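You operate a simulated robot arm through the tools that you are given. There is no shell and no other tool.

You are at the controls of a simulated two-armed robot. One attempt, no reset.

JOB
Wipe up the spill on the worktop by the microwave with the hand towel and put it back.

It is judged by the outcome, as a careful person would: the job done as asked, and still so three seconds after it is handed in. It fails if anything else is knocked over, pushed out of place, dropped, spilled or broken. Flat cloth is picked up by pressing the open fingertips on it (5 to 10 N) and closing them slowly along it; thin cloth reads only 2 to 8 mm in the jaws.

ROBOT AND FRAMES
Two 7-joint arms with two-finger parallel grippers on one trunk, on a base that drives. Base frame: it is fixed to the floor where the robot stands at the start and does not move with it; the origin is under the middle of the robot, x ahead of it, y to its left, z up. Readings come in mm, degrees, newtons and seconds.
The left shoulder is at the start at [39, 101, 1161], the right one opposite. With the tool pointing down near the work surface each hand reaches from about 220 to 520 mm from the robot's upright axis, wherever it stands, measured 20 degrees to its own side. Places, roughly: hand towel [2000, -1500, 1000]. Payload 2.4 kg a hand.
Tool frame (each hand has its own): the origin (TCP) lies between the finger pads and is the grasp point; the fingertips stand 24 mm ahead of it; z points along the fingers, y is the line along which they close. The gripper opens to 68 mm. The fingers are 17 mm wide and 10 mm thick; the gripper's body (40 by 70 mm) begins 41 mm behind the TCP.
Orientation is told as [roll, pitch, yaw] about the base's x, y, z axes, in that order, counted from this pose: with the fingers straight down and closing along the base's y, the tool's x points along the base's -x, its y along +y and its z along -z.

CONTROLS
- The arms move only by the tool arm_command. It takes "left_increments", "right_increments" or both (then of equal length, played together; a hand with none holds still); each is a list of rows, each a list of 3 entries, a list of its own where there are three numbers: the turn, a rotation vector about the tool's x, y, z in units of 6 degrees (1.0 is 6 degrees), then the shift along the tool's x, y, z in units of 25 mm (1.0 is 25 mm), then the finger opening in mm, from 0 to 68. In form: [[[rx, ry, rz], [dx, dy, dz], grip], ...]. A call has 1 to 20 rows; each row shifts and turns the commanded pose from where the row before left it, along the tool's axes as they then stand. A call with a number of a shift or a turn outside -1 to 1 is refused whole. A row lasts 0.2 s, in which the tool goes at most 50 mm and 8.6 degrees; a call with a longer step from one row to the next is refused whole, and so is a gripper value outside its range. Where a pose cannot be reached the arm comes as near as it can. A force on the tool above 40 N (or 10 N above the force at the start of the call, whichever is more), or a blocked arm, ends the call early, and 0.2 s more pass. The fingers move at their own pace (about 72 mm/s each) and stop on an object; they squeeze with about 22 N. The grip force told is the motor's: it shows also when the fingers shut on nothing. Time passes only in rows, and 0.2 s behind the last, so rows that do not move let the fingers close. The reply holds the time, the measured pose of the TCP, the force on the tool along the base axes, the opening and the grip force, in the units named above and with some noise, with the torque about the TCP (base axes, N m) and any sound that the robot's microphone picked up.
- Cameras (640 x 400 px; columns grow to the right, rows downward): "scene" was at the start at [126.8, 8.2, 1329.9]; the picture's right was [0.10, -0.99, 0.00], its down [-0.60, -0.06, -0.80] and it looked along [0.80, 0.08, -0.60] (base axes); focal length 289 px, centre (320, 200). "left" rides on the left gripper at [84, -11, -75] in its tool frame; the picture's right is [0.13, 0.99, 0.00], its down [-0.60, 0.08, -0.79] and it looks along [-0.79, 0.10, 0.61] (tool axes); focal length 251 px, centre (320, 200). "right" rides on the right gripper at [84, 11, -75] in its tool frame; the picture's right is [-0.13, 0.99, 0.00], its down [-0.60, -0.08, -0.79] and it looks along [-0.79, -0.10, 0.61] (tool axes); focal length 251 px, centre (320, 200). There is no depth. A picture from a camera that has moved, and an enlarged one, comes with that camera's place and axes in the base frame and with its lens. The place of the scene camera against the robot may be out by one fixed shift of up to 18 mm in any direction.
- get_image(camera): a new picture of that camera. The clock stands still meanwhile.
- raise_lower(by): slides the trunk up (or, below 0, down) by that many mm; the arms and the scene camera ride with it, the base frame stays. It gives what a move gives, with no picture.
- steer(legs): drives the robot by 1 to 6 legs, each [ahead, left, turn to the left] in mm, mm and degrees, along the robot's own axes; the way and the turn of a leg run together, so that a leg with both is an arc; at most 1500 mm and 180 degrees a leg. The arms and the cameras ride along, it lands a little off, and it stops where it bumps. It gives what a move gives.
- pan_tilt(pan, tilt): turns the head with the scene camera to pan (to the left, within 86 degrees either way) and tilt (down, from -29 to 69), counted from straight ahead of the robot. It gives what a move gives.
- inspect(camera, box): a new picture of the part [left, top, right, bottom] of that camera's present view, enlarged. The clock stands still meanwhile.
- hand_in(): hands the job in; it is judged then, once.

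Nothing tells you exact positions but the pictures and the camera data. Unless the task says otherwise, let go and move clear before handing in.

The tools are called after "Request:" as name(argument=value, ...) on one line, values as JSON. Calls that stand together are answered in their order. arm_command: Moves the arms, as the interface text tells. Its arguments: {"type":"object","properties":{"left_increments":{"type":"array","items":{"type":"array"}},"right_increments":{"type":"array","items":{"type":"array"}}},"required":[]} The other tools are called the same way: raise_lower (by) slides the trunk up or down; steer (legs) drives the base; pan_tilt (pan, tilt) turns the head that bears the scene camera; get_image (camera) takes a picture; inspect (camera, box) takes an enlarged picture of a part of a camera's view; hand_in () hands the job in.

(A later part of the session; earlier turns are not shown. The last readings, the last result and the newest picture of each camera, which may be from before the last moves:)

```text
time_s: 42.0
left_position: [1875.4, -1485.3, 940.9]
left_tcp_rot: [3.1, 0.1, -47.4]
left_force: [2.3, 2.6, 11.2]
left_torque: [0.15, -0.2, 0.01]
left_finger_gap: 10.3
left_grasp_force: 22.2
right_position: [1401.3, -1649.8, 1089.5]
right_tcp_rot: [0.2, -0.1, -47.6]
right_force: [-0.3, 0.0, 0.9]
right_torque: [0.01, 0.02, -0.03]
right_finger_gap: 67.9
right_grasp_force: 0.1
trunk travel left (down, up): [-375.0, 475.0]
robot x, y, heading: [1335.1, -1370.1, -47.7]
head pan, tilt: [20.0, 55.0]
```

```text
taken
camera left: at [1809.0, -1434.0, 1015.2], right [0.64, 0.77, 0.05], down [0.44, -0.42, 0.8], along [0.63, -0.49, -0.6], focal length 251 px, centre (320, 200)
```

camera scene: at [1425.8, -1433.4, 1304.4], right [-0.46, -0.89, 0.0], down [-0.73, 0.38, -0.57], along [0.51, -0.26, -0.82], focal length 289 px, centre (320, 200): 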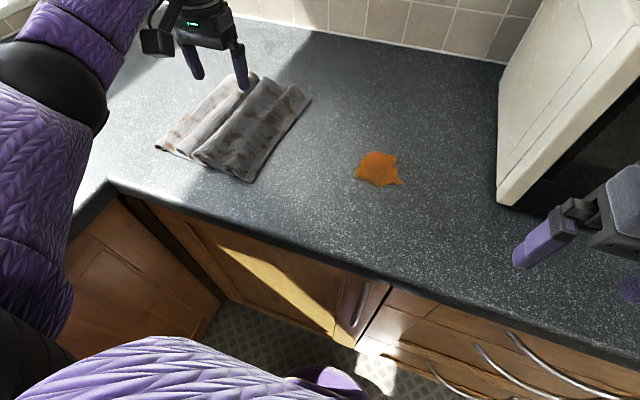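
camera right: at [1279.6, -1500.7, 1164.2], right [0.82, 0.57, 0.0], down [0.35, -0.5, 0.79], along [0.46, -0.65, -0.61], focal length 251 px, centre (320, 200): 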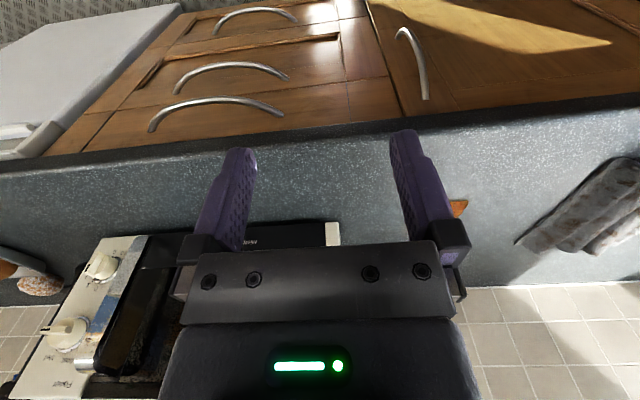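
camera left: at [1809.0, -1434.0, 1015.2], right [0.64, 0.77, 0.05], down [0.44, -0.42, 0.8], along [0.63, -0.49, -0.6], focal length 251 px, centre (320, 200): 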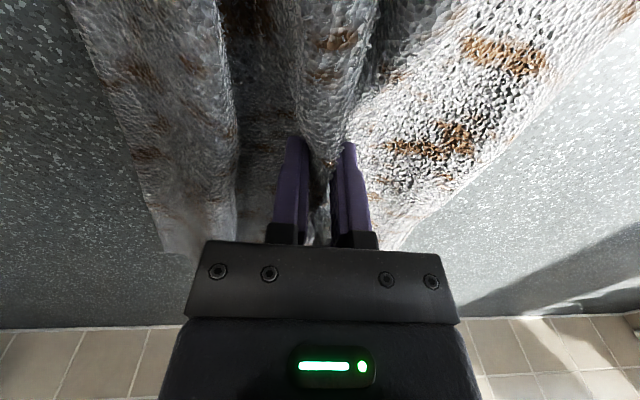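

The cloth ridge is pinched (10 mm, 22 N). I'll lift it straight up slowly and check that it comes along.

Request:
arm_command(left_increments=[[[0, 0, 0], [0, 0, -0.3], 0], [[0, 0, 0], [0, 0, -0.5], 0], [[0.25, 0, 0], [0, 0, -0.5], 0], [[0.25, 0, 0], [0, 0, -0.6], 0], [[0, 0, 0], [0, 0, -0.6], 0], [[0, 0, 0], [0, 0, -0.6], 0], [[0, 0, 0], [0, 0, -0.6], 0], [[0, 0, 0], [0, 0, 0], 0]])

Request:
get_image(camera="left")

Request:
get_image(camera="scene")

```text
time_s: 43.6
left_position: [1878.9, -1489.5, 1029.2]
left_tcp_rot: [0.1, -0.6, -46.9]
left_force: [9.0, -7.7, -11.5]
left_torque: [-0.16, -0.25, -0.06]
left_finger_gap: 9.4
left_grasp_force: 21.7
right_position: [1401.2, -1650.5, 1089.1]
right_tcp_rot: [0.1, 0.1, -47.6]
right_force: [1.1, 0.2, 0.3]
right_torque: [-0.01, 0.03, 0.0]
right_finger_gap: 68.1
right_grasp_force: 0.1
trunk travel left (down, up): [-375.0, 475.0]
robot x, y, heading: [1332.8, -1371.2, -47.6]
head pan, tilt: [20.0, 55.0]
stopped in row 8 (left hand): the force on the tool passed its limit at 64 N (the readings are from after the stop); the commanded pose is now the measured one
```

```text
taken
camera left: at [1812.7, -1434.2, 1103.1], right [0.64, 0.77, 0.0], down [0.46, -0.38, 0.8], along [0.62, -0.51, -0.6], focal length 251 px, centre (320, 200)
```

left: 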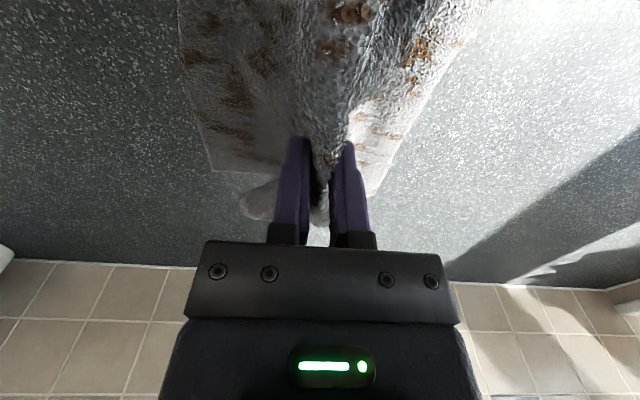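

```text
taken
camera scene: at [1425.8, -1433.4, 1304.4], right [-0.46, -0.89, 0.0], down [-0.73, 0.38, -0.57], along [0.51, -0.26, -0.82], focal length 289 px, centre (320, 200)
```

scene: 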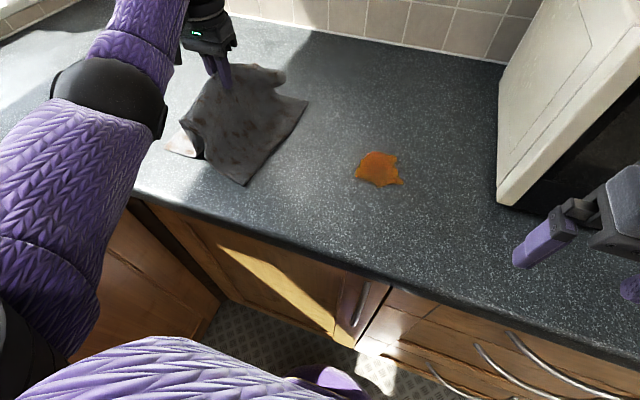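

The cloth came up but a 64 N pull stopped the lift – something may be holding it. I'll look closely before moving.

Request:
inspect(camera="scene", box=[130, 20, 350, 200])

Request:
inspect(camera="left", box=[160, 0, 500, 260])

Request:
get_image(camera="right")

```text
2.22 times, centred on (240, 110) of scene
camera zoom: at [1425.8, -1433.4, 1304.4], right [-0.46, -0.89, 0.0], down [-0.73, 0.38, -0.57], along [0.51, -0.26, -0.82], focal length 642 px, centre (498, 400)
```

zoom: 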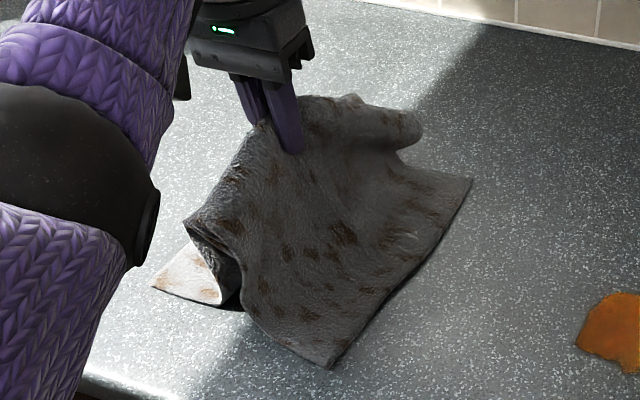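

```text
1.54 times, centred on (330, 130) of left
camera zoom: at [1812.7, -1434.2, 1103.1], right [0.64, 0.77, 0.0], down [0.46, -0.38, 0.8], along [0.62, -0.51, -0.6], focal length 387 px, centre (305, 308)
```

zoom: 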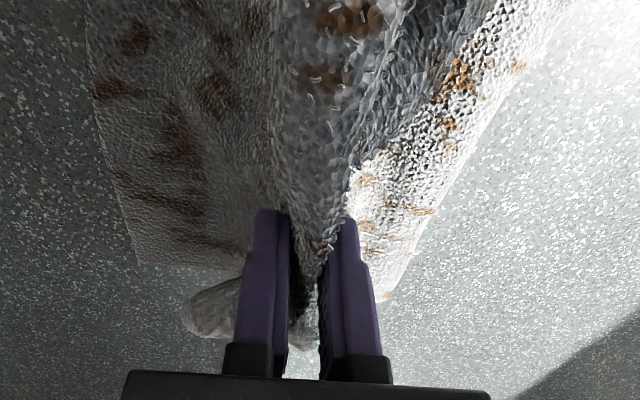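

```text
taken
camera right: at [1352.6, -1580.1, 1164.2], right [0.82, 0.57, 0.0], down [0.35, -0.5, 0.79], along [0.46, -0.65, -0.61], focal length 251 px, centre (320, 200)
```

right: 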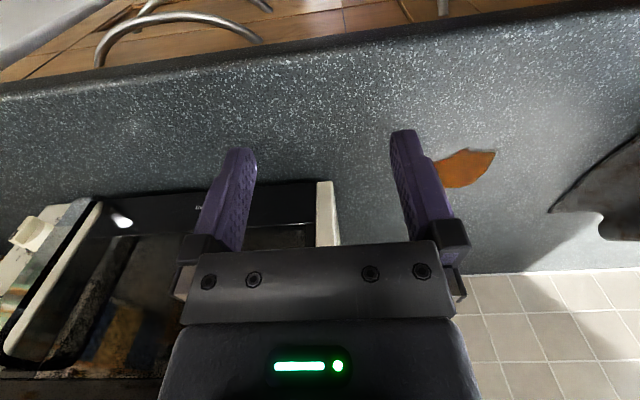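

The cloth hangs from the fingers with its corners still on the worktop; nothing visible holds it. I'll wait a moment and re-read the force.

Request:
arm_command(left_increments=[[[0, 0, 0], [0, 0, 0], 0], [[0, 0, 0], [0, 0, 0], 0]])

```text
time_s: 44.2
left_position: [1878.4, -1488.3, 1028.9]
left_tcp_rot: [0.0, -0.5, -46.9]
left_force: [16.1, -13.4, -16.8]
left_torque: [0.02, -0.19, 0.06]
left_finger_gap: 9.1
left_grasp_force: 21.8
right_position: [1400.9, -1650.5, 1088.0]
right_tcp_rot: [0.2, -0.1, -47.7]
right_force: [0.8, 0.4, -0.2]
right_torque: [-0.02, -0.02, 0.01]
right_finger_gap: 68.2
right_grasp_force: 0.1
trunk travel left (down, up): [-375.0, 475.0]
robot x, y, heading: [1333.5, -1375.1, -47.5]
head pan, tilt: [20.0, 55.0]
```

A steady ~21 N forward and 17 N downward pull persists, acting right at the fingers, so the cloth is taut. I'll ease down and forward a little to relieve it and see how the pull changes.

Request:
arm_command(left_increments=[[[0, 0, 0], [-0.2, 0, 0.3], 0], [[0, 0, 0], [-0.2, 0, 0.3], 0], [[0, 0, 0], [0, 0, 0], 0]])

Request:
get_image(camera="scene")

```text
time_s: 45.0
left_position: [1885.2, -1496.2, 1013.9]
left_tcp_rot: [0.0, -0.5, -47.0]
left_force: [0.0, 0.6, -0.1]
left_torque: [0.08, -0.07, -0.04]
left_finger_gap: 9.4
left_grasp_force: 21.8
right_position: [1400.7, -1651.7, 1088.6]
right_tcp_rot: [0.2, 0.0, -47.6]
right_force: [0.0, -0.4, -0.3]
right_torque: [-0.04, 0.02, 0.0]
right_finger_gap: 68.0
right_grasp_force: 0.1
trunk travel left (down, up): [-375.0, 475.0]
robot x, y, heading: [1331.7, -1376.1, -47.6]
head pan, tilt: [20.0, 55.0]
```

```text
taken
camera scene: at [1425.8, -1433.4, 1304.4], right [-0.46, -0.89, 0.0], down [-0.73, 0.38, -0.57], along [0.51, -0.26, -0.82], focal length 289 px, centre (320, 200)
```

scene: 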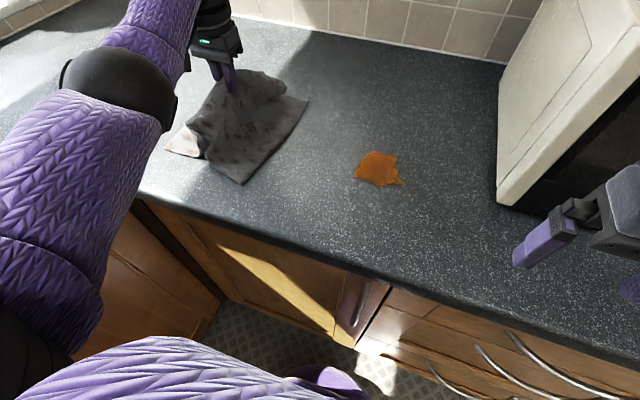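

The pull vanished after easing forward and down, so the cloth is loosely held and was only taut at that height. I'll look closer at where it might be caught.

Request:
inspect(camera="scene", box=[140, 40, 330, 195])

Request:
inspect(camera="left", box=[160, 0, 500, 260])

```text
2.58 times, centred on (235, 118) of scene
camera zoom: at [1425.8, -1433.4, 1304.4], right [-0.46, -0.89, 0.0], down [-0.73, 0.38, -0.57], along [0.51, -0.26, -0.82], focal length 746 px, centre (539, 413)
```

zoom: 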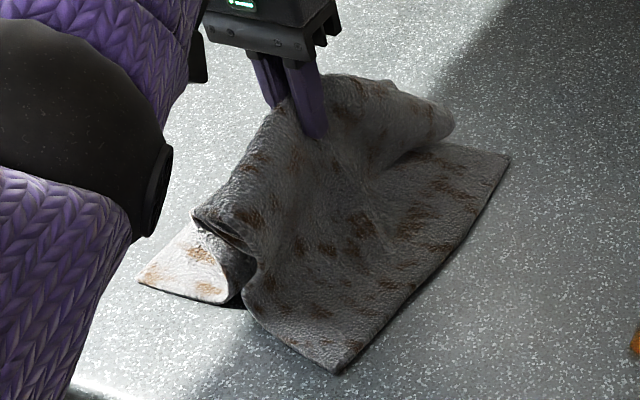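

```text
1.54 times, centred on (330, 130) of left
camera zoom: at [1820.0, -1441.9, 1087.9], right [0.64, 0.77, 0.0], down [0.47, -0.38, 0.8], along [0.61, -0.51, -0.6], focal length 387 px, centre (305, 308)
```

zoom: 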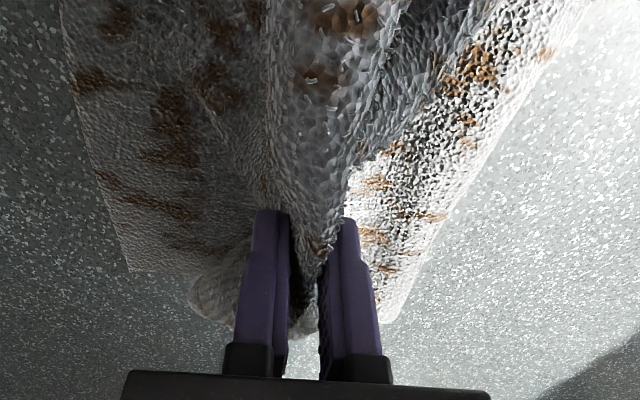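

Nothing visibly pins it. I'll try moving it gently sideways in small steps and watch the force.

Request:
arm_command(left_increments=[[[0, 0, 0], [0, -0.3, 0], 0], [[0, 0, 0], [0, -0.3, 0], 0], [[0, 0, 0], [0, 0, 0], 0]])

```text
time_s: 45.9
left_position: [1875.0, -1505.6, 1013.9]
left_tcp_rot: [0.0, -0.4, -46.9]
left_force: [-0.5, 0.5, -0.8]
left_torque: [0.07, -0.06, -0.03]
left_finger_gap: 9.3
left_grasp_force: 22.8
right_position: [1401.3, -1651.1, 1088.7]
right_tcp_rot: [0.1, -0.1, -47.6]
right_force: [0.1, -0.4, 0.6]
right_torque: [0.03, 0.02, -0.01]
right_finger_gap: 68.0
right_grasp_force: 0.0
trunk travel left (down, up): [-375.0, 475.0]
robot x, y, heading: [1331.7, -1372.9, -47.4]
head pan, tilt: [20.0, 55.0]
```

No resistance sideways. Now a slow small lift to find out where it goes taut.

Request:
arm_command(left_increments=[[[0, 0, 0], [0, 0, -0.25], 0], [[0, 0, 0], [0, 0, -0.25], 0], [[0, 0, 0], [0, 0, 0], 0]])

```text
time_s: 46.6
left_position: [1872.5, -1506.4, 1026.0]
left_tcp_rot: [0.0, -0.3, -47.0]
left_force: [0.0, -0.4, -0.8]
left_torque: [0.1, -0.06, -0.01]
left_finger_gap: 9.1
left_grasp_force: 22.2
right_position: [1401.7, -1650.8, 1088.2]
right_tcp_rot: [0.1, -0.1, -47.6]
right_force: [-0.7, -0.1, -0.2]
right_torque: [-0.03, -0.02, 0.01]
right_finger_gap: 68.1
right_grasp_force: 0.0
trunk travel left (down, up): [-375.0, 475.0]
robot x, y, heading: [1333.6, -1375.0, -47.6]
head pan, tilt: [20.0, 55.0]
```

Request:
arm_command(left_increments=[[[0, 0, 0], [0, 0, -0.25], 0], [[0, 0, 0], [0, 0, -0.25], 0], [[0, 0, 0], [0, 0, 0], 0]])

Request:
inspect(camera="scene", box=[140, 20, 330, 195])

```text
time_s: 47.5
left_position: [1873.3, -1506.5, 1038.8]
left_tcp_rot: [0.0, -0.5, -46.9]
left_force: [7.7, -16.9, -14.3]
left_torque: [0.58, -0.65, 0.95]
left_finger_gap: 9.1
left_grasp_force: 21.4
right_position: [1401.5, -1651.1, 1088.9]
right_tcp_rot: [0.2, -0.1, -47.6]
right_force: [0.3, 0.7, -0.7]
right_torque: [-0.02, -0.02, 0.02]
right_finger_gap: 68.0
right_grasp_force: 0.0
trunk travel left (down, up): [-375.0, 475.0]
robot x, y, heading: [1333.1, -1374.0, -47.5]
head pan, tilt: [20.0, 55.0]
```

```text
2.29 times, centred on (235, 108) of scene
camera zoom: at [1425.8, -1433.5, 1304.4], right [-0.46, -0.89, 0.0], down [-0.73, 0.38, -0.57], along [0.51, -0.26, -0.82], focal length 661 px, centre (514, 411)
```

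zoom: 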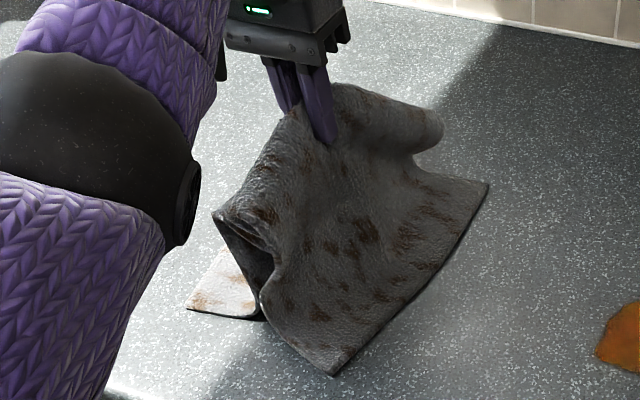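

The torque pattern shows the push acts about 84 mm behind and 70 mm above the fingertips – that's my own hand camera touching my forearm, not the cloth being caught. I'll lower the hand to free it and do any lifting with the trunk instead.

Request:
arm_command(left_increments=[[[0, 0, 0], [0, 0, 0.3], 0], [[0, 0, 0], [0, 0, 0.4], 0], [[0, 0, 0], [0, 0, 0.4], 0], [[0, 0, 0], [0, 0, 0], 0]])

Request:
pan_tilt(pan=40, tilt=45)

Request:
get_image(camera="scene")

```text
time_s: 48.5
left_position: [1874.1, -1505.5, 1011.3]
left_tcp_rot: [-0.1, -0.4, -47.0]
left_force: [0.8, 0.7, -0.3]
left_torque: [0.09, -0.05, 0.0]
left_finger_gap: 9.2
left_grasp_force: 22.2
right_position: [1401.8, -1651.0, 1089.4]
right_tcp_rot: [0.2, -0.1, -47.6]
right_force: [0.0, 0.9, -0.3]
right_torque: [0.0, -0.02, -0.02]
right_finger_gap: 67.8
right_grasp_force: 0.0
trunk travel left (down, up): [-375.0, 475.0]
robot x, y, heading: [1330.5, -1373.5, -47.4]
head pan, tilt: [20.0, 55.0]
```

```text
time_s: 49.3
left_position: [1872.3, -1506.8, 1010.3]
left_tcp_rot: [0.0, -0.4, -46.9]
left_force: [0.0, -0.1, -0.7]
left_torque: [0.09, -0.05, -0.02]
left_finger_gap: 9.3
left_grasp_force: 21.9
right_position: [1401.4, -1652.1, 1089.5]
right_tcp_rot: [0.2, -0.2, -47.5]
right_force: [-0.4, 0.2, 0.0]
right_torque: [0.02, -0.01, 0.0]
right_finger_gap: 67.9
right_grasp_force: 0.1
trunk travel left (down, up): [-375.0, 475.0]
robot x, y, heading: [1332.6, -1376.0, -47.5]
head pan, tilt: [40.0, 45.0]
```

```text
taken
camera scene: at [1442.4, -1410.8, 1317.8], right [-0.13, -0.99, 0.0], down [-0.7, 0.09, -0.71], along [0.7, -0.09, -0.71], focal length 289 px, centre (320, 200)
```

scene: 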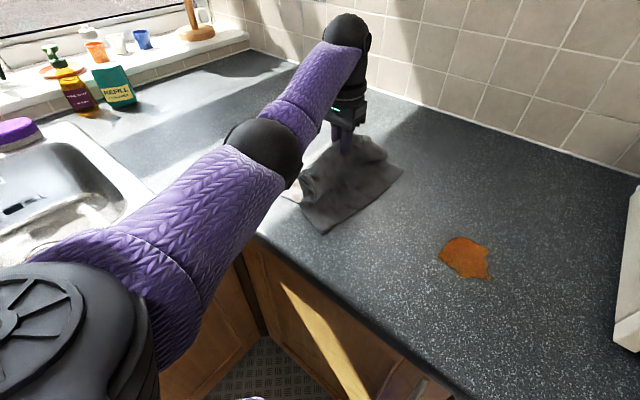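

The arm is clear of the sink items and the cloth is held. I'll raise the trunk 70 mm to lift the cloth (arm pose unchanged), then carry it right towards the spill.

Request:
raise_lower(by=70)

Request:
get_image(camera="scene")

```text
time_s: 50.4
left_position: [1873.3, -1507.7, 1081.4]
left_tcp_rot: [0.0, -0.4, -47.0]
left_force: [-0.2, -0.3, -1.6]
left_torque: [0.08, -0.06, -0.01]
left_finger_gap: 9.2
left_grasp_force: 21.6
right_position: [1401.9, -1652.2, 1158.6]
right_tcp_rot: [0.1, 0.1, -47.6]
right_force: [0.5, 0.2, -0.9]
right_torque: [0.0, -0.01, -0.04]
right_finger_gap: 67.6
right_grasp_force: 0.1
trunk travel left (down, up): [-445.0, 404.0]
robot x, y, heading: [1330.5, -1377.6, -47.5]
head pan, tilt: [40.0, 45.0]
```

```text
taken
camera scene: at [1436.2, -1404.0, 1388.2], right [-0.13, -0.99, 0.0], down [-0.7, 0.09, -0.71], along [0.7, -0.09, -0.71], focal length 289 px, centre (320, 200)
```

scene: 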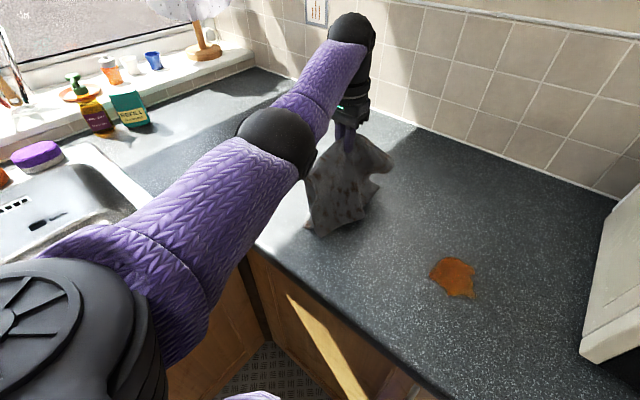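

The cloth hangs freely now. I'll carry it right about 260 mm, over the spill.

Request:
arm_command(left_increments=[[[0, 0, 0], [0.06, -0.95, 0], 0], [[0, 0, 0], [0.06, -0.95, 0], 0], [[0, 0, 0], [0.06, -0.95, 0], 0], [[0, 0, 0], [0.06, -0.95, 0], 0], [[0, 0, 0], [0.06, -0.95, 0], 0], [[0, 0, 0], [0.06, -0.95, 0], 0], [[0, 0, 0], [0.06, -0.95, 0], 0], [[0, 0, 0], [0.06, -0.95, 0], 0], [[0, 0, 0], [0.06, -0.95, 0], 0], [[0, 0, 0], [0.06, -0.95, 0], 0], [[0, 0, 0], [0.06, -0.95, 0], 0], [[0, 0, 0], [0, 0, 0], 0]])

Request:
pan_tilt(pan=10, tilt=55)

Request:
get_image(camera="scene")

Request:
get_image(camera="left")

```text
time_s: 50.9
left_position: [1844.6, -1534.3, 1082.3]
left_tcp_rot: [0.0, -1.4, -47.5]
left_force: [4.3, -4.9, -6.6]
left_torque: [0.01, -0.18, 0.05]
left_finger_gap: 9.0
left_grasp_force: 21.4
right_position: [1400.5, -1650.9, 1158.2]
right_tcp_rot: [0.1, -0.1, -47.6]
right_force: [0.4, 0.0, 0.3]
right_torque: [0.01, 0.01, -0.03]
right_finger_gap: 68.1
right_grasp_force: 0.0
trunk travel left (down, up): [-445.0, 404.0]
robot x, y, heading: [1333.3, -1371.5, -47.5]
head pan, tilt: [40.0, 45.0]
stopped in row 2 (left hand): the force on the tool passed its limit at 73 N (the readings are from after the stop); the commanded pose is now the measured one
```

```text
time_s: 51.9
left_position: [1844.9, -1533.5, 1082.2]
left_tcp_rot: [0.2, -1.2, -47.5]
left_force: [8.6, -7.2, -9.0]
left_torque: [0.01, -0.09, -0.08]
left_finger_gap: 9.4
left_grasp_force: 21.9
right_position: [1401.8, -1650.3, 1158.6]
right_tcp_rot: [0.2, -0.1, -47.6]
right_force: [-0.5, 0.3, 0.6]
right_torque: [-0.03, -0.02, 0.0]
right_finger_gap: 68.0
right_grasp_force: 0.1
trunk travel left (down, up): [-445.0, 404.0]
robot x, y, heading: [1332.9, -1372.2, -47.5]
head pan, tilt: [10.0, 55.0]
```

```text
taken
camera scene: at [1412.7, -1437.1, 1374.9], right [-0.61, -0.79, 0.0], down [-0.65, 0.5, -0.57], along [0.46, -0.35, -0.82], focal length 289 px, centre (320, 200)
```

scene: 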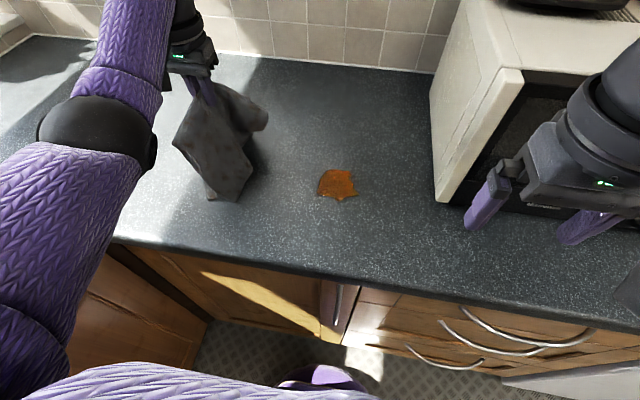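

```text
taken
camera left: at [1779.6, -1478.1, 1155.7], right [0.64, 0.77, 0.0], down [0.45, -0.38, 0.81], along [0.62, -0.52, -0.59], focal length 251 px, centre (320, 200)
```

left: 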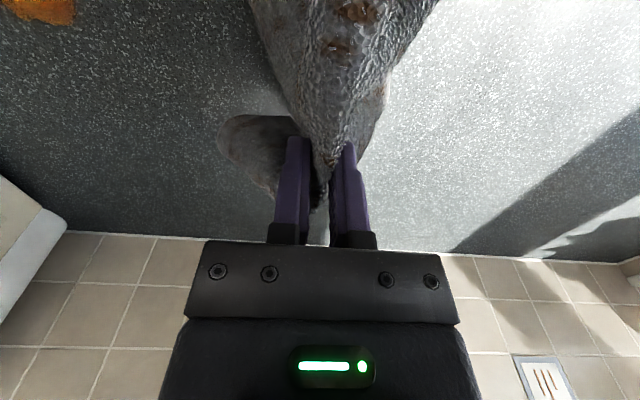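

It's again my forearm against the hand camera as the wrist folds (the same force line). I'll lower the hand relative to the trunk by 60 mm and raise the trunk by 60 to keep the cloth up while opening the wrist angle.

Request:
arm_command(left_increments=[[[0, 0, 0], [0, 0, 0.6], 0], [[0, 0, 0], [0, 0, 0.6], 0], [[0, 0, 0], [0, 0, 0.6], 0], [[0, 0, 0], [0, 0, 0.6], 0], [[0, 0, 0], [0, 0, 0], 0]])

Request:
raise_lower(by=60)

```text
time_s: 53.1
left_position: [1845.5, -1533.6, 1023.0]
left_tcp_rot: [0.0, -1.3, -47.5]
left_force: [0.7, 0.6, -0.1]
left_torque: [0.08, -0.07, 0.02]
left_finger_gap: 9.0
left_grasp_force: 21.7
right_position: [1400.8, -1651.7, 1158.4]
right_tcp_rot: [0.1, -0.1, -47.6]
right_force: [0.9, 0.3, 0.0]
right_torque: [-0.03, -0.01, -0.02]
right_finger_gap: 68.2
right_grasp_force: 0.0
trunk travel left (down, up): [-445.0, 404.0]
robot x, y, heading: [1335.6, -1368.4, -47.6]
head pan, tilt: [10.0, 55.0]
```

```text
time_s: 54.1
left_position: [1845.9, -1534.7, 1082.0]
left_tcp_rot: [0.1, -1.2, -47.5]
left_force: [0.2, 0.8, -0.9]
left_torque: [0.05, -0.1, -0.07]
left_finger_gap: 9.3
left_grasp_force: 22.0
right_position: [1401.1, -1651.3, 1218.8]
right_tcp_rot: [0.1, 0.0, -47.8]
right_force: [0.3, -0.4, -0.1]
right_torque: [-0.03, 0.02, 0.02]
right_finger_gap: 68.0
right_grasp_force: 0.0
trunk travel left (down, up): [-505.0, 344.0]
robot x, y, heading: [1333.4, -1372.0, -47.0]
head pan, tilt: [10.0, 55.0]
```

No contact force now. Moving right in a first short stretch.

Request:
arm_command(left_increments=[[[0, 0, 0], [0.09, -0.7, 0], 0], [[0, 0, 0], [0.09, -0.7, 0], 0], [[0, 0, 0], [0.09, -0.7, 0], 0], [[0, 0, 0], [0.09, -0.7, 0], 0], [[0, 0, 0], [0, 0, 0], 0]])

```text
time_s: 55.3
left_position: [1787.9, -1575.3, 1081.8]
left_tcp_rot: [0.2, -1.3, -47.5]
left_force: [0.0, -0.2, -1.3]
left_torque: [0.09, -0.05, 0.0]
left_finger_gap: 9.2
left_grasp_force: 21.8
right_position: [1401.5, -1652.2, 1218.6]
right_tcp_rot: [0.1, 0.1, -47.7]
right_force: [0.4, 0.2, -0.4]
right_torque: [0.0, -0.02, 0.01]
right_finger_gap: 67.9
right_grasp_force: 0.0
trunk travel left (down, up): [-505.0, 344.0]
robot x, y, heading: [1332.5, -1372.0, -47.6]
head pan, tilt: [10.0, 55.0]
```

Clear; continuing to the right.

Request:
arm_command(left_increments=[[[0, 0, 0], [0.06, -0.76, 0], 0], [[0, 0, 0], [0.06, -0.76, 0], 0], [[0, 0, 0], [0.06, -0.76, 0], 0], [[0, 0, 0], [0.06, -0.76, 0], 0], [[0, 0, 0], [0.06, -0.76, 0], 0], [[0, 0, 0], [0.06, -0.76, 0], 0], [[0, 0, 0], [0.06, -0.76, 0], 0], [[0, 0, 0], [0.06, -0.76, 0], 0], [[0, 0, 0], [0, 0, 0], 0]])

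Request:
get_image(camera="scene")

Request:
get_image(camera="left")

Request:
get_image(camera="right")

```text
time_s: 57.3
left_position: [1670.4, -1670.0, 1081.1]
left_tcp_rot: [0.1, -1.2, -47.6]
left_force: [0.7, 0.1, -0.2]
left_torque: [0.08, -0.05, -0.01]
left_finger_gap: 8.9
left_grasp_force: 22.3
right_position: [1400.1, -1651.5, 1219.0]
right_tcp_rot: [0.1, 0.0, -47.5]
right_force: [0.3, 0.5, 0.1]
right_torque: [0.02, -0.01, -0.01]
right_finger_gap: 68.1
right_grasp_force: 0.0
trunk travel left (down, up): [-505.0, 344.0]
robot x, y, heading: [1335.8, -1371.6, -47.4]
head pan, tilt: [10.0, 55.0]
```

```text
taken
camera scene: at [1408.6, -1432.8, 1435.1], right [-0.61, -0.79, 0.0], down [-0.65, 0.5, -0.57], along [0.46, -0.35, -0.82], focal length 289 px, centre (320, 200)
```

scene: 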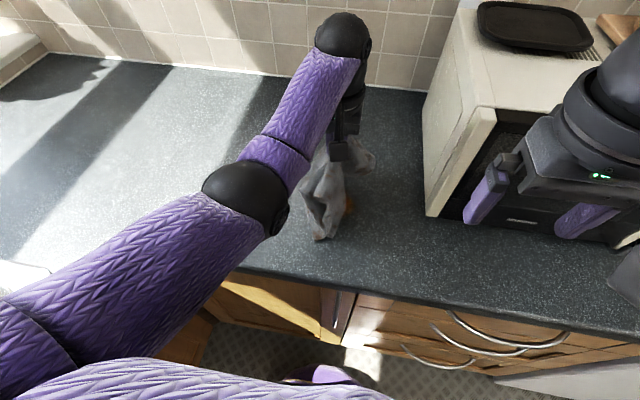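

```text
taken
camera left: at [1602.6, -1613.7, 1153.7], right [0.64, 0.77, 0.0], down [0.45, -0.38, 0.81], along [0.62, -0.52, -0.59], focal length 251 px, centre (320, 200)
```

left: 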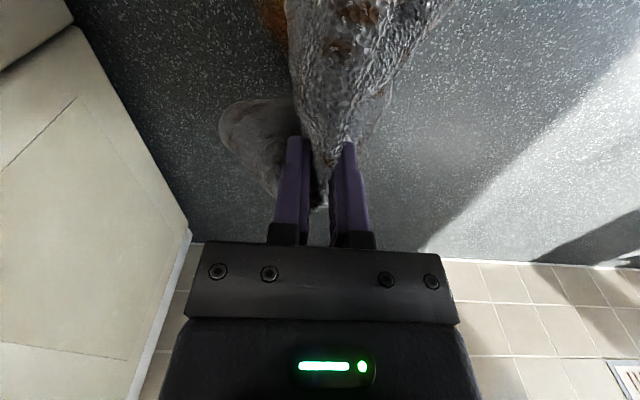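

```text
taken
camera right: at [1352.6, -1580.2, 1294.2], right [0.82, 0.57, 0.0], down [0.35, -0.5, 0.79], along [0.46, -0.65, -0.61], focal length 251 px, centre (320, 200)
```

right: 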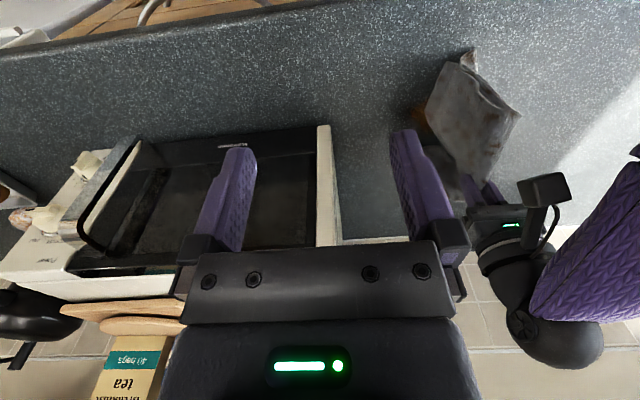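

The cloth hangs right over the spill, clear of the microwave. I'll lower it onto the spill.

Request:
arm_command(left_increments=[[[0, 0, 0], [0, 0, 0.5], 0], [[0, 0, 0], [0, 0, 0.5], 0], [[0, 0, 0], [0, 0, 0.5], 0], [[0, 0, 0], [0, 0, 0.5], 0], [[0, 0, 0], [0, 0, 0.5], 0], [[0, 0, 0], [0, 0, 0.5], 0], [[0, 0, 0], [0, 0, 0.5], 0], [[0, 0, 0], [0, 0, 0.5], 0], [[0, 0, 0], [0, 0, 0.5], 0], [[0, 0, 0], [0, 0, 0.4], 0], [[0, 0, 0], [0, 0, 0], 0]])

Request:
get_image(camera="right")

Request:
get_image(camera="scene")

```text
time_s: 59.7
left_position: [1671.4, -1670.6, 959.8]
left_tcp_rot: [0.1, -1.4, -47.5]
left_force: [-0.8, 0.4, 3.7]
left_torque: [0.05, 0.01, 0.0]
left_finger_gap: 9.3
left_grasp_force: 22.3
right_position: [1401.2, -1651.3, 1218.4]
right_tcp_rot: [0.1, 0.0, -47.6]
right_force: [0.3, -0.6, 0.2]
right_torque: [-0.01, 0.0, -0.04]
right_finger_gap: 68.0
right_grasp_force: 0.0
trunk travel left (down, up): [-505.0, 344.0]
robot x, y, heading: [1333.4, -1372.1, -47.5]
head pan, tilt: [10.0, 55.0]
```

```text
taken
camera right: at [1352.3, -1580.1, 1294.2], right [0.82, 0.57, 0.0], down [0.35, -0.5, 0.79], along [0.46, -0.65, -0.61], focal length 251 px, centre (320, 200)
```

right: 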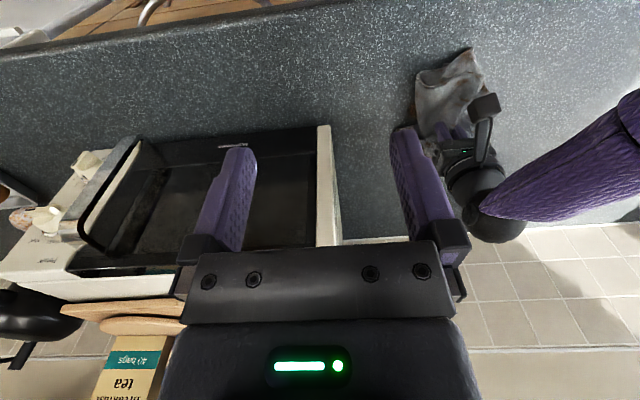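

```text
taken
camera scene: at [1408.2, -1432.6, 1435.2], right [-0.61, -0.79, 0.0], down [-0.65, 0.5, -0.57], along [0.46, -0.35, -0.82], focal length 289 px, centre (320, 200)
```

scene: 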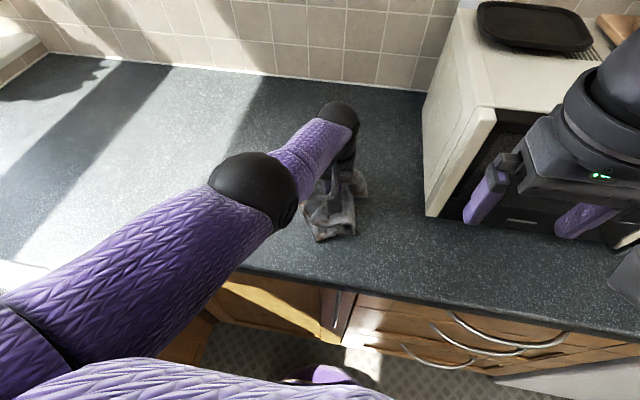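

The bunched cloth is already pressing with 3.7 N at z = 960. I'll press a bit more.

Request:
arm_command(left_increments=[[[0, 0, 0], [0, 0, 0.12], 0], [[0, 0, 0], [0, 0, 0.12], 0], [[0, 0, 0], [0, 0, 0], 0]])

Request:
inspect(camera="scene", box=[230, 90, 450, 270])

Request:
get_image(camera="left")

```text
time_s: 60.5
left_position: [1669.9, -1669.1, 955.2]
left_tcp_rot: [0.0, -1.4, -47.4]
left_force: [1.0, -2.4, 7.9]
left_torque: [0.05, -0.05, 0.01]
left_finger_gap: 9.1
left_grasp_force: 22.4
right_position: [1400.3, -1651.1, 1218.4]
right_tcp_rot: [0.1, -0.2, -47.6]
right_force: [-0.1, 0.8, -0.8]
right_torque: [0.02, 0.02, 0.0]
right_finger_gap: 67.9
right_grasp_force: 0.1
trunk travel left (down, up): [-505.0, 344.0]
robot x, y, heading: [1325.9, -1372.2, -47.3]
head pan, tilt: [10.0, 55.0]
```

```text
2.22 times, centred on (340, 180) of scene
camera zoom: at [1407.9, -1432.8, 1435.2], right [-0.61, -0.79, 0.0], down [-0.65, 0.5, -0.57], along [0.46, -0.35, -0.82], focal length 642 px, centre (276, 244)
```

zoom: 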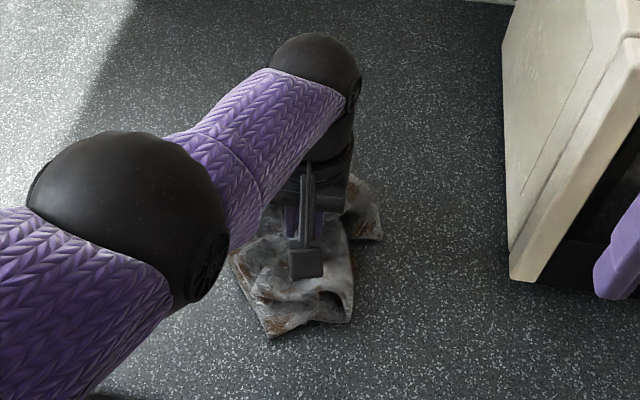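

```text
taken
camera left: at [1603.8, -1613.4, 1027.3], right [0.64, 0.76, 0.0], down [0.45, -0.38, 0.81], along [0.62, -0.52, -0.59], focal length 251 px, centre (320, 200)
```

left: 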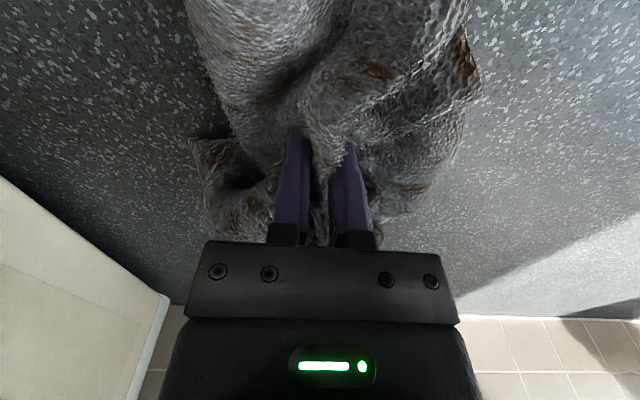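

8 N on a pad of cloth that covers the spill. I'll wipe with side-to-side strokes, starting on the near side.

Request:
arm_command(left_increments=[[[0, 0, 0], [0.5, 0, 0], 0], [[0, 0, 0], [0.5, 0, 0], 0], [[0, 0, 0], [0.5, 0, 0], 0], [[0, 0, 0], [0, 0.5, 0], 0], [[0, 0, 0], [0, 0.5, 0], 0], [[0, 0, 0], [0, 0.5, 0], 0], [[0, 0, 0], [0, 0.4, 0], 0], [[0, 0, 0], [0, -0.5, 0], 0], [[0, 0, 0], [0, -0.5, 0], 0], [[0, 0, 0], [0, -0.5, 0], 0], [[0, 0, 0], [0, -0.5, 0], 0], [[0, 0, 0], [0, -0.5, 0], 0], [[0, 0, 0], [0, -0.5, 0], 0], [[0, 0, 0], [0, -0.5, 0], 0], [[0, 0, 0], [0, -0.3, 0], 0], [[0, 0, 0], [0, 0, 0], 0]])

Request:
get_image(camera="left")

Request:
get_image(camera="scene")

```text
time_s: 63.9
left_position: [1610.1, -1674.6, 952.3]
left_tcp_rot: [0.1, -1.3, -47.5]
left_force: [4.4, 3.7, 13.6]
left_torque: [0.22, -0.13, -0.02]
left_finger_gap: 9.3
left_grasp_force: 21.7
right_position: [1400.2, -1649.2, 1220.0]
right_tcp_rot: [0.0, -0.1, -47.6]
right_force: [0.0, -0.4, 0.3]
right_torque: [-0.02, 0.0, 0.02]
right_finger_gap: 68.2
right_grasp_force: 0.0
trunk travel left (down, up): [-505.0, 344.0]
robot x, y, heading: [1331.7, -1373.3, -47.4]
head pan, tilt: [10.0, 55.0]
```

```text
taken
camera left: at [1544.5, -1618.0, 1025.0], right [0.64, 0.77, 0.0], down [0.45, -0.38, 0.81], along [0.62, -0.52, -0.59], focal length 251 px, centre (320, 200)
```

left: 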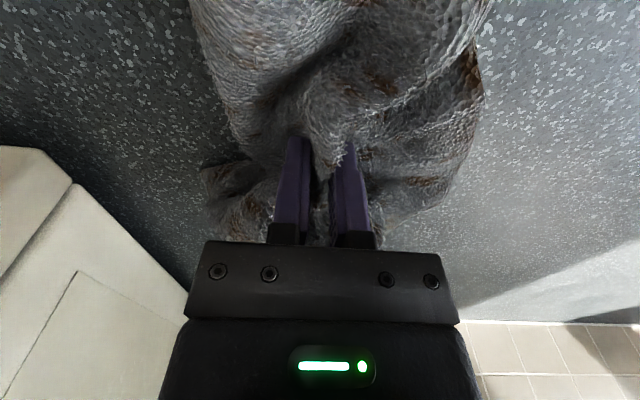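

```text
taken
camera scene: at [1408.3, -1431.6, 1435.2], right [-0.61, -0.79, 0.0], down [-0.65, 0.5, -0.57], along [0.46, -0.35, -0.82], focal length 289 px, centre (320, 200)
```

scene: 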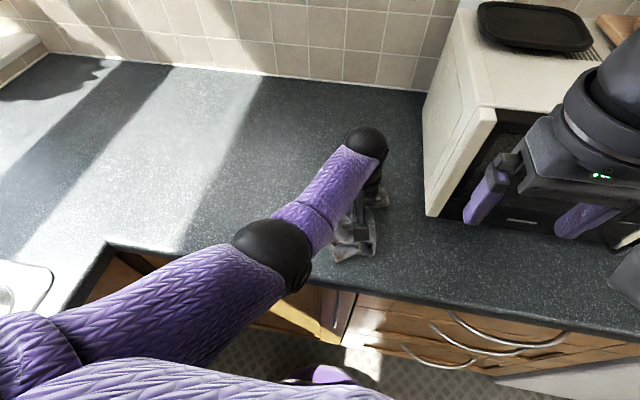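

Normal force is 13.6 N, fine for wiping. I'll continue with the next passes further back.

Request:
arm_command(left_increments=[[[0, 0, 0], [-0.8, 0, -0.05], 0], [[0, 0, 0], [0, 0.55, 0], 0], [[0, 0, 0], [0, 0.55, 0], 0], [[0, 0, 0], [0, 0.55, 0], 0], [[0, 0, 0], [0, 0.55, 0], 0], [[0, 0, 0], [0, 0.55, 0], 0], [[0, 0, 0], [0, 0.55, 0], 0], [[0, 0, 0], [0, 0.55, 0], 0], [[0, 0, 0], [0, 0.2, 0], 0], [[0, 0, 0], [-0.8, 0, 0], 0], [[0, 0, 0], [0, -0.55, 0], 0], [[0, 0, 0], [0, -0.55, 0], 0], [[0, 0, 0], [0, -0.55, 0], 0], [[0, 0, 0], [0, -0.55, 0], 0], [[0, 0, 0], [0, -0.55, 0], 0], [[0, 0, 0], [0, -0.55, 0], 0], [[0, 0, 0], [0, -0.55, 0], 0], [[0, 0, 0], [0, -0.2, 0], 0], [[0, 0, 0], [0, 0, 0], 0]])

Request:
get_image(camera="left")

```text
time_s: 67.9
left_position: [1636.8, -1687.0, 960.6]
left_tcp_rot: [0.1, -1.3, -47.5]
left_force: [0.8, 1.3, 1.5]
left_torque: [0.08, -0.08, -0.02]
left_finger_gap: 9.3
left_grasp_force: 22.2
left hand out of reach, approached as far as the arm can: row 14, 16, 17
right_position: [1400.4, -1650.6, 1218.8]
right_tcp_rot: [0.1, 0.0, -47.6]
right_force: [-0.9, -0.6, 0.4]
right_torque: [0.0, -0.02, -0.02]
right_finger_gap: 68.0
right_grasp_force: 0.2
trunk travel left (down, up): [-505.0, 344.0]
robot x, y, heading: [1333.2, -1374.9, -47.4]
head pan, tilt: [10.0, 55.0]
```

```text
taken
camera left: at [1571.3, -1631.1, 1033.4], right [0.64, 0.77, 0.0], down [0.45, -0.38, 0.81], along [0.62, -0.52, -0.59], focal length 251 px, centre (320, 200)
```

left: 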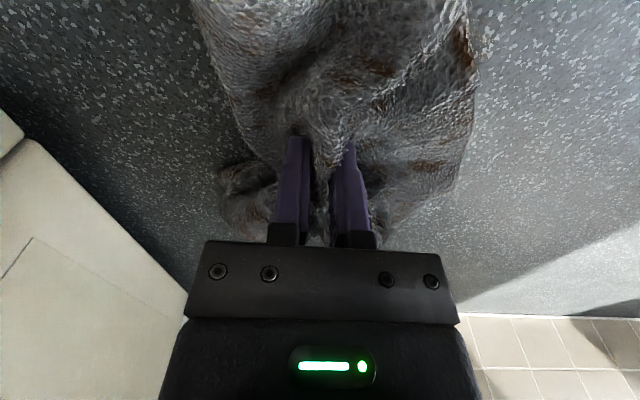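

The reach gets short with the trunk this high. I'll lift the cloth off, check the spot, and lower the trunk by 80 mm for better reach.

Request:
arm_command(left_increments=[[[0, 0, 0], [0, 0, -0.7], 0], [[0, 0, 0], [0, 0, -0.7], 0], [[0, 0, 0], [0, 0, -0.7], 0], [[0, 0, 0], [0, 0, -0.7], 0], [[0, 0, 0], [0, 0, -0.7], 0], [[0, 0, 0], [0, 0, 0], 0]])

Request:
get_image(camera="left")

Request:
get_image(camera="right")

Request:
get_image(camera="scene")

```text
time_s: 69.3
left_position: [1635.7, -1688.0, 1047.5]
left_tcp_rot: [0.1, -1.3, -47.5]
left_force: [0.3, 0.5, -0.9]
left_torque: [0.03, -0.07, -0.03]
left_finger_gap: 9.1
left_grasp_force: 21.7
right_position: [1401.4, -1650.6, 1218.1]
right_tcp_rot: [0.2, 0.0, -47.6]
right_force: [0.8, 0.3, -0.1]
right_torque: [-0.02, -0.02, -0.01]
right_finger_gap: 67.9
right_grasp_force: 0.1
trunk travel left (down, up): [-505.0, 344.0]
robot x, y, heading: [1332.9, -1369.4, -47.3]
head pan, tilt: [10.0, 55.0]
```

```text
taken
camera left: at [1570.1, -1631.4, 1120.6], right [0.64, 0.77, 0.0], down [0.45, -0.38, 0.81], along [0.62, -0.52, -0.59], focal length 251 px, centre (320, 200)
```

left: 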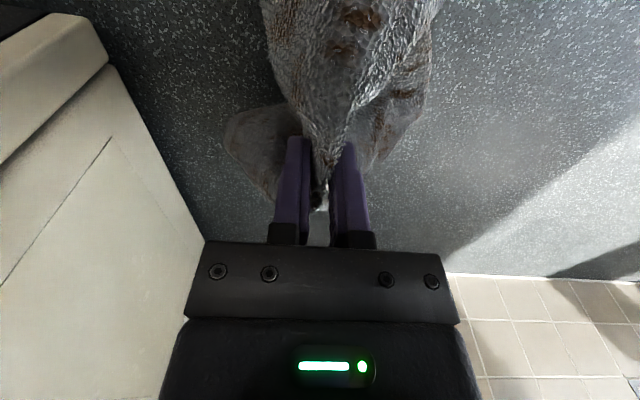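

```text
taken
camera right: at [1352.5, -1580.3, 1294.2], right [0.82, 0.57, 0.0], down [0.35, -0.5, 0.79], along [0.46, -0.65, -0.61], focal length 251 px, centre (320, 200)
```

right: 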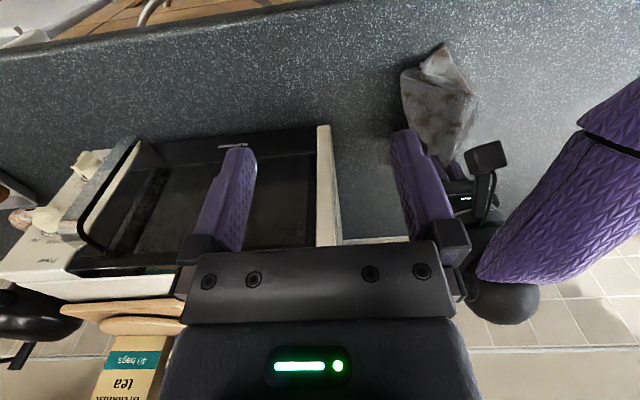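

```text
taken
camera scene: at [1408.5, -1432.9, 1435.1], right [-0.61, -0.79, 0.0], down [-0.65, 0.5, -0.57], along [0.46, -0.35, -0.82], focal length 289 px, centre (320, 200)
```

scene: 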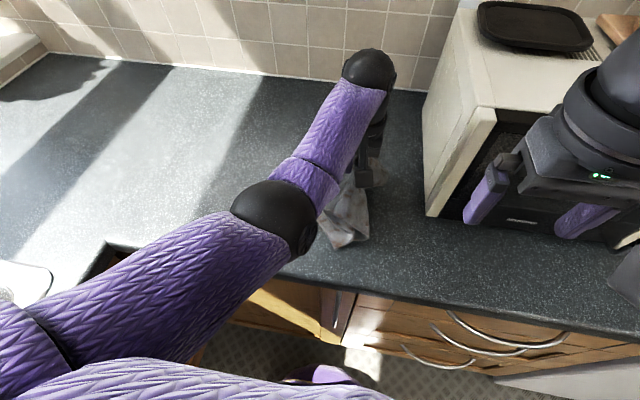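

No orange shows around the cloth. I'll move the hand aside to the left to see the whole spot.

Request:
arm_command(left_increments=[[[0, 0, 0], [0, 0.9, 0], 0], [[0, 0, 0], [0, 0.9, 0], 0], [[0, 0, 0], [0, 0.9, 0], 0], [[0, 0, 0], [0, 0.9, 0], 0], [[0, 0, 0], [0, 0.9, 0], 0], [[0, 0, 0], [0, 0.9, 0], 0], [[0, 0, 0], [0, 0, 0], 0]])

Request:
inspect(camera="scene", box=[220, 80, 460, 270])

Request:
get_image(camera="right")

Request:
get_image(camera="left")

```text
time_s: 70.9
left_position: [1735.8, -1595.6, 1047.0]
left_tcp_rot: [0.1, -1.3, -47.6]
left_force: [0.4, 0.1, -0.6]
left_torque: [0.05, -0.02, 0.0]
left_finger_gap: 9.3
left_grasp_force: 22.1
right_position: [1401.5, -1651.7, 1218.9]
right_tcp_rot: [0.1, 0.0, -47.6]
right_force: [-0.2, 0.1, -0.2]
right_torque: [-0.02, 0.03, 0.01]
right_finger_gap: 67.8
right_grasp_force: 0.1
trunk travel left (down, up): [-505.0, 344.0]
robot x, y, heading: [1332.2, -1372.6, -47.7]
head pan, tilt: [10.0, 55.0]
```

```text
2.11 times, centred on (340, 175) of scene
camera zoom: at [1408.5, -1432.9, 1435.1], right [-0.61, -0.79, 0.0], down [-0.65, 0.5, -0.57], along [0.46, -0.35, -0.82], focal length 609 px, centre (278, 253)
```

zoom: 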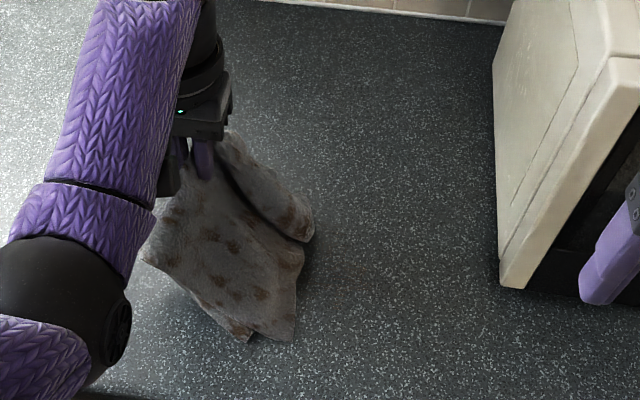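

```text
taken
camera right: at [1352.5, -1580.3, 1294.2], right [0.82, 0.57, 0.0], down [0.35, -0.5, 0.79], along [0.46, -0.65, -0.61], focal length 251 px, centre (320, 200)
```

right: 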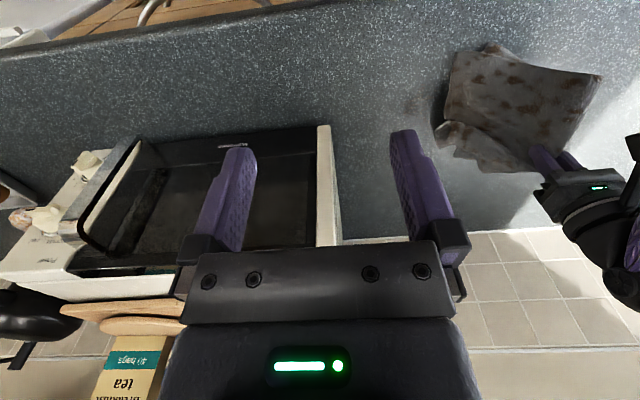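

```text
taken
camera left: at [1670.4, -1539.2, 1120.2], right [0.64, 0.77, 0.0], down [0.45, -0.38, 0.81], along [0.62, -0.52, -0.59], focal length 251 px, centre (320, 200)
```

left: 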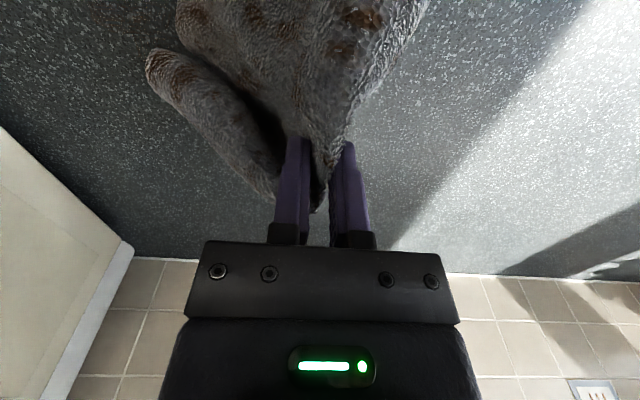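

The spill is almost gone; I think I see a faint brownish trace. Zooming in on it.

Request:
inspect(camera="scene", box=[310, 150, 420, 240])

Request:
inspect(camera="right", box=[330, 50, 470, 160])

```text
4.44 times, centred on (365, 195) of scene
camera zoom: at [1408.5, -1432.9, 1435.1], right [-0.61, -0.79, 0.0], down [-0.65, 0.5, -0.57], along [0.46, -0.35, -0.82], focal length 1285 px, centre (120, 222)
```

zoom: 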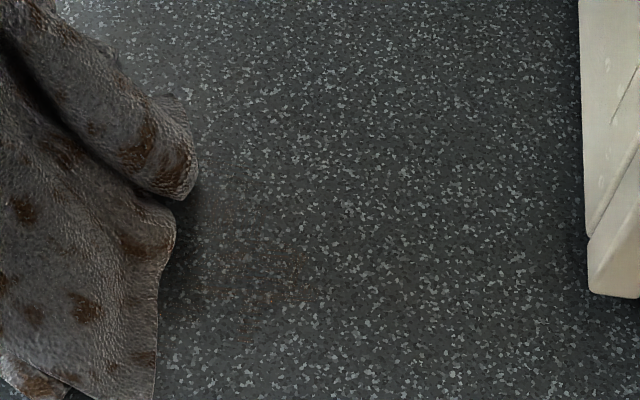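

```text
3.64 times, centred on (400, 105) of right
camera zoom: at [1352.5, -1580.3, 1294.2], right [0.82, 0.57, 0.0], down [0.35, -0.5, 0.79], along [0.46, -0.65, -0.61], focal length 914 px, centre (29, 546)
```

zoom: 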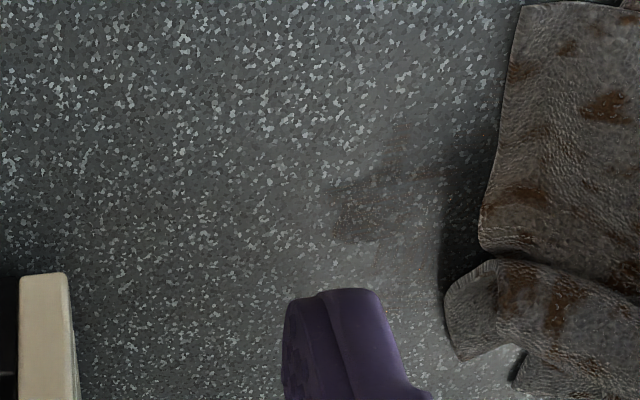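

A faint film of residue remains around the right half of the spot (about [1630, −1686]). I'll lower the trunk by 80 mm for reach and wipe over it again, more thoroughly.

Request:
raise_lower(by=-80)

Request:
arm_command(left_increments=[[[0, 0, 0], [0, -0.5, 0.1], 0], [[0, 0, 0], [0, -0.5, 0.1], 0], [[0, 0, 0], [0, -0.5, 0.1], 0], [[0, 0, 0], [0, 0, 0], 0]])

```text
time_s: 72.1
left_position: [1736.1, -1595.1, 968.3]
left_tcp_rot: [0.1, -1.3, -47.5]
left_force: [0.4, 0.5, 0.6]
left_torque: [0.06, -0.05, 0.03]
left_finger_gap: 9.7
left_grasp_force: 22.2
right_position: [1401.1, -1650.9, 1137.7]
right_tcp_rot: [0.1, -0.2, -47.7]
right_force: [0.2, -0.3, 0.4]
right_torque: [0.01, 0.0, 0.0]
right_finger_gap: 68.2
right_grasp_force: 0.1
trunk travel left (down, up): [-425.0, 425.0]
robot x, y, heading: [1331.4, -1373.5, -47.5]
head pan, tilt: [10.0, 55.0]
```

```text
time_s: 73.1
left_position: [1708.4, -1620.5, 960.8]
left_tcp_rot: [0.1, -1.3, -47.4]
left_force: [0.8, 0.9, 0.3]
left_torque: [0.07, -0.06, 0.0]
left_finger_gap: 9.2
left_grasp_force: 21.7
right_position: [1401.1, -1650.0, 1138.8]
right_tcp_rot: [0.1, -0.2, -47.6]
right_force: [0.9, -0.5, -0.5]
right_torque: [0.01, 0.02, 0.01]
right_finger_gap: 68.0
right_grasp_force: 0.1
trunk travel left (down, up): [-425.0, 425.0]
robot x, y, heading: [1334.4, -1371.7, -47.4]
head pan, tilt: [10.0, 55.0]
```

Little force at z = 961; pressing down until about 10 N.

Request:
arm_command(left_increments=[[[0, 0, 0], [0, 0, 0.12], 0], [[0, 0, 0], [0, 0, 0.12], 0], [[0, 0, 0], [0, 0, 0.1], 0], [[0, 0, 0], [0, 0, 0], 0]])

```text
time_s: 74.1
left_position: [1709.2, -1619.4, 952.2]
left_tcp_rot: [0.1, -1.3, -47.5]
left_force: [-0.6, 0.8, 2.7]
left_torque: [0.04, -0.02, 0.03]
left_finger_gap: 9.4
left_grasp_force: 22.1
right_position: [1400.6, -1651.7, 1139.1]
right_tcp_rot: [0.0, -0.2, -47.5]
right_force: [-0.4, 0.2, 0.0]
right_torque: [0.0, 0.01, -0.04]
right_finger_gap: 68.0
right_grasp_force: 0.0
trunk travel left (down, up): [-425.0, 425.0]
robot x, y, heading: [1330.1, -1377.5, -47.6]
head pan, tilt: [10.0, 55.0]
```

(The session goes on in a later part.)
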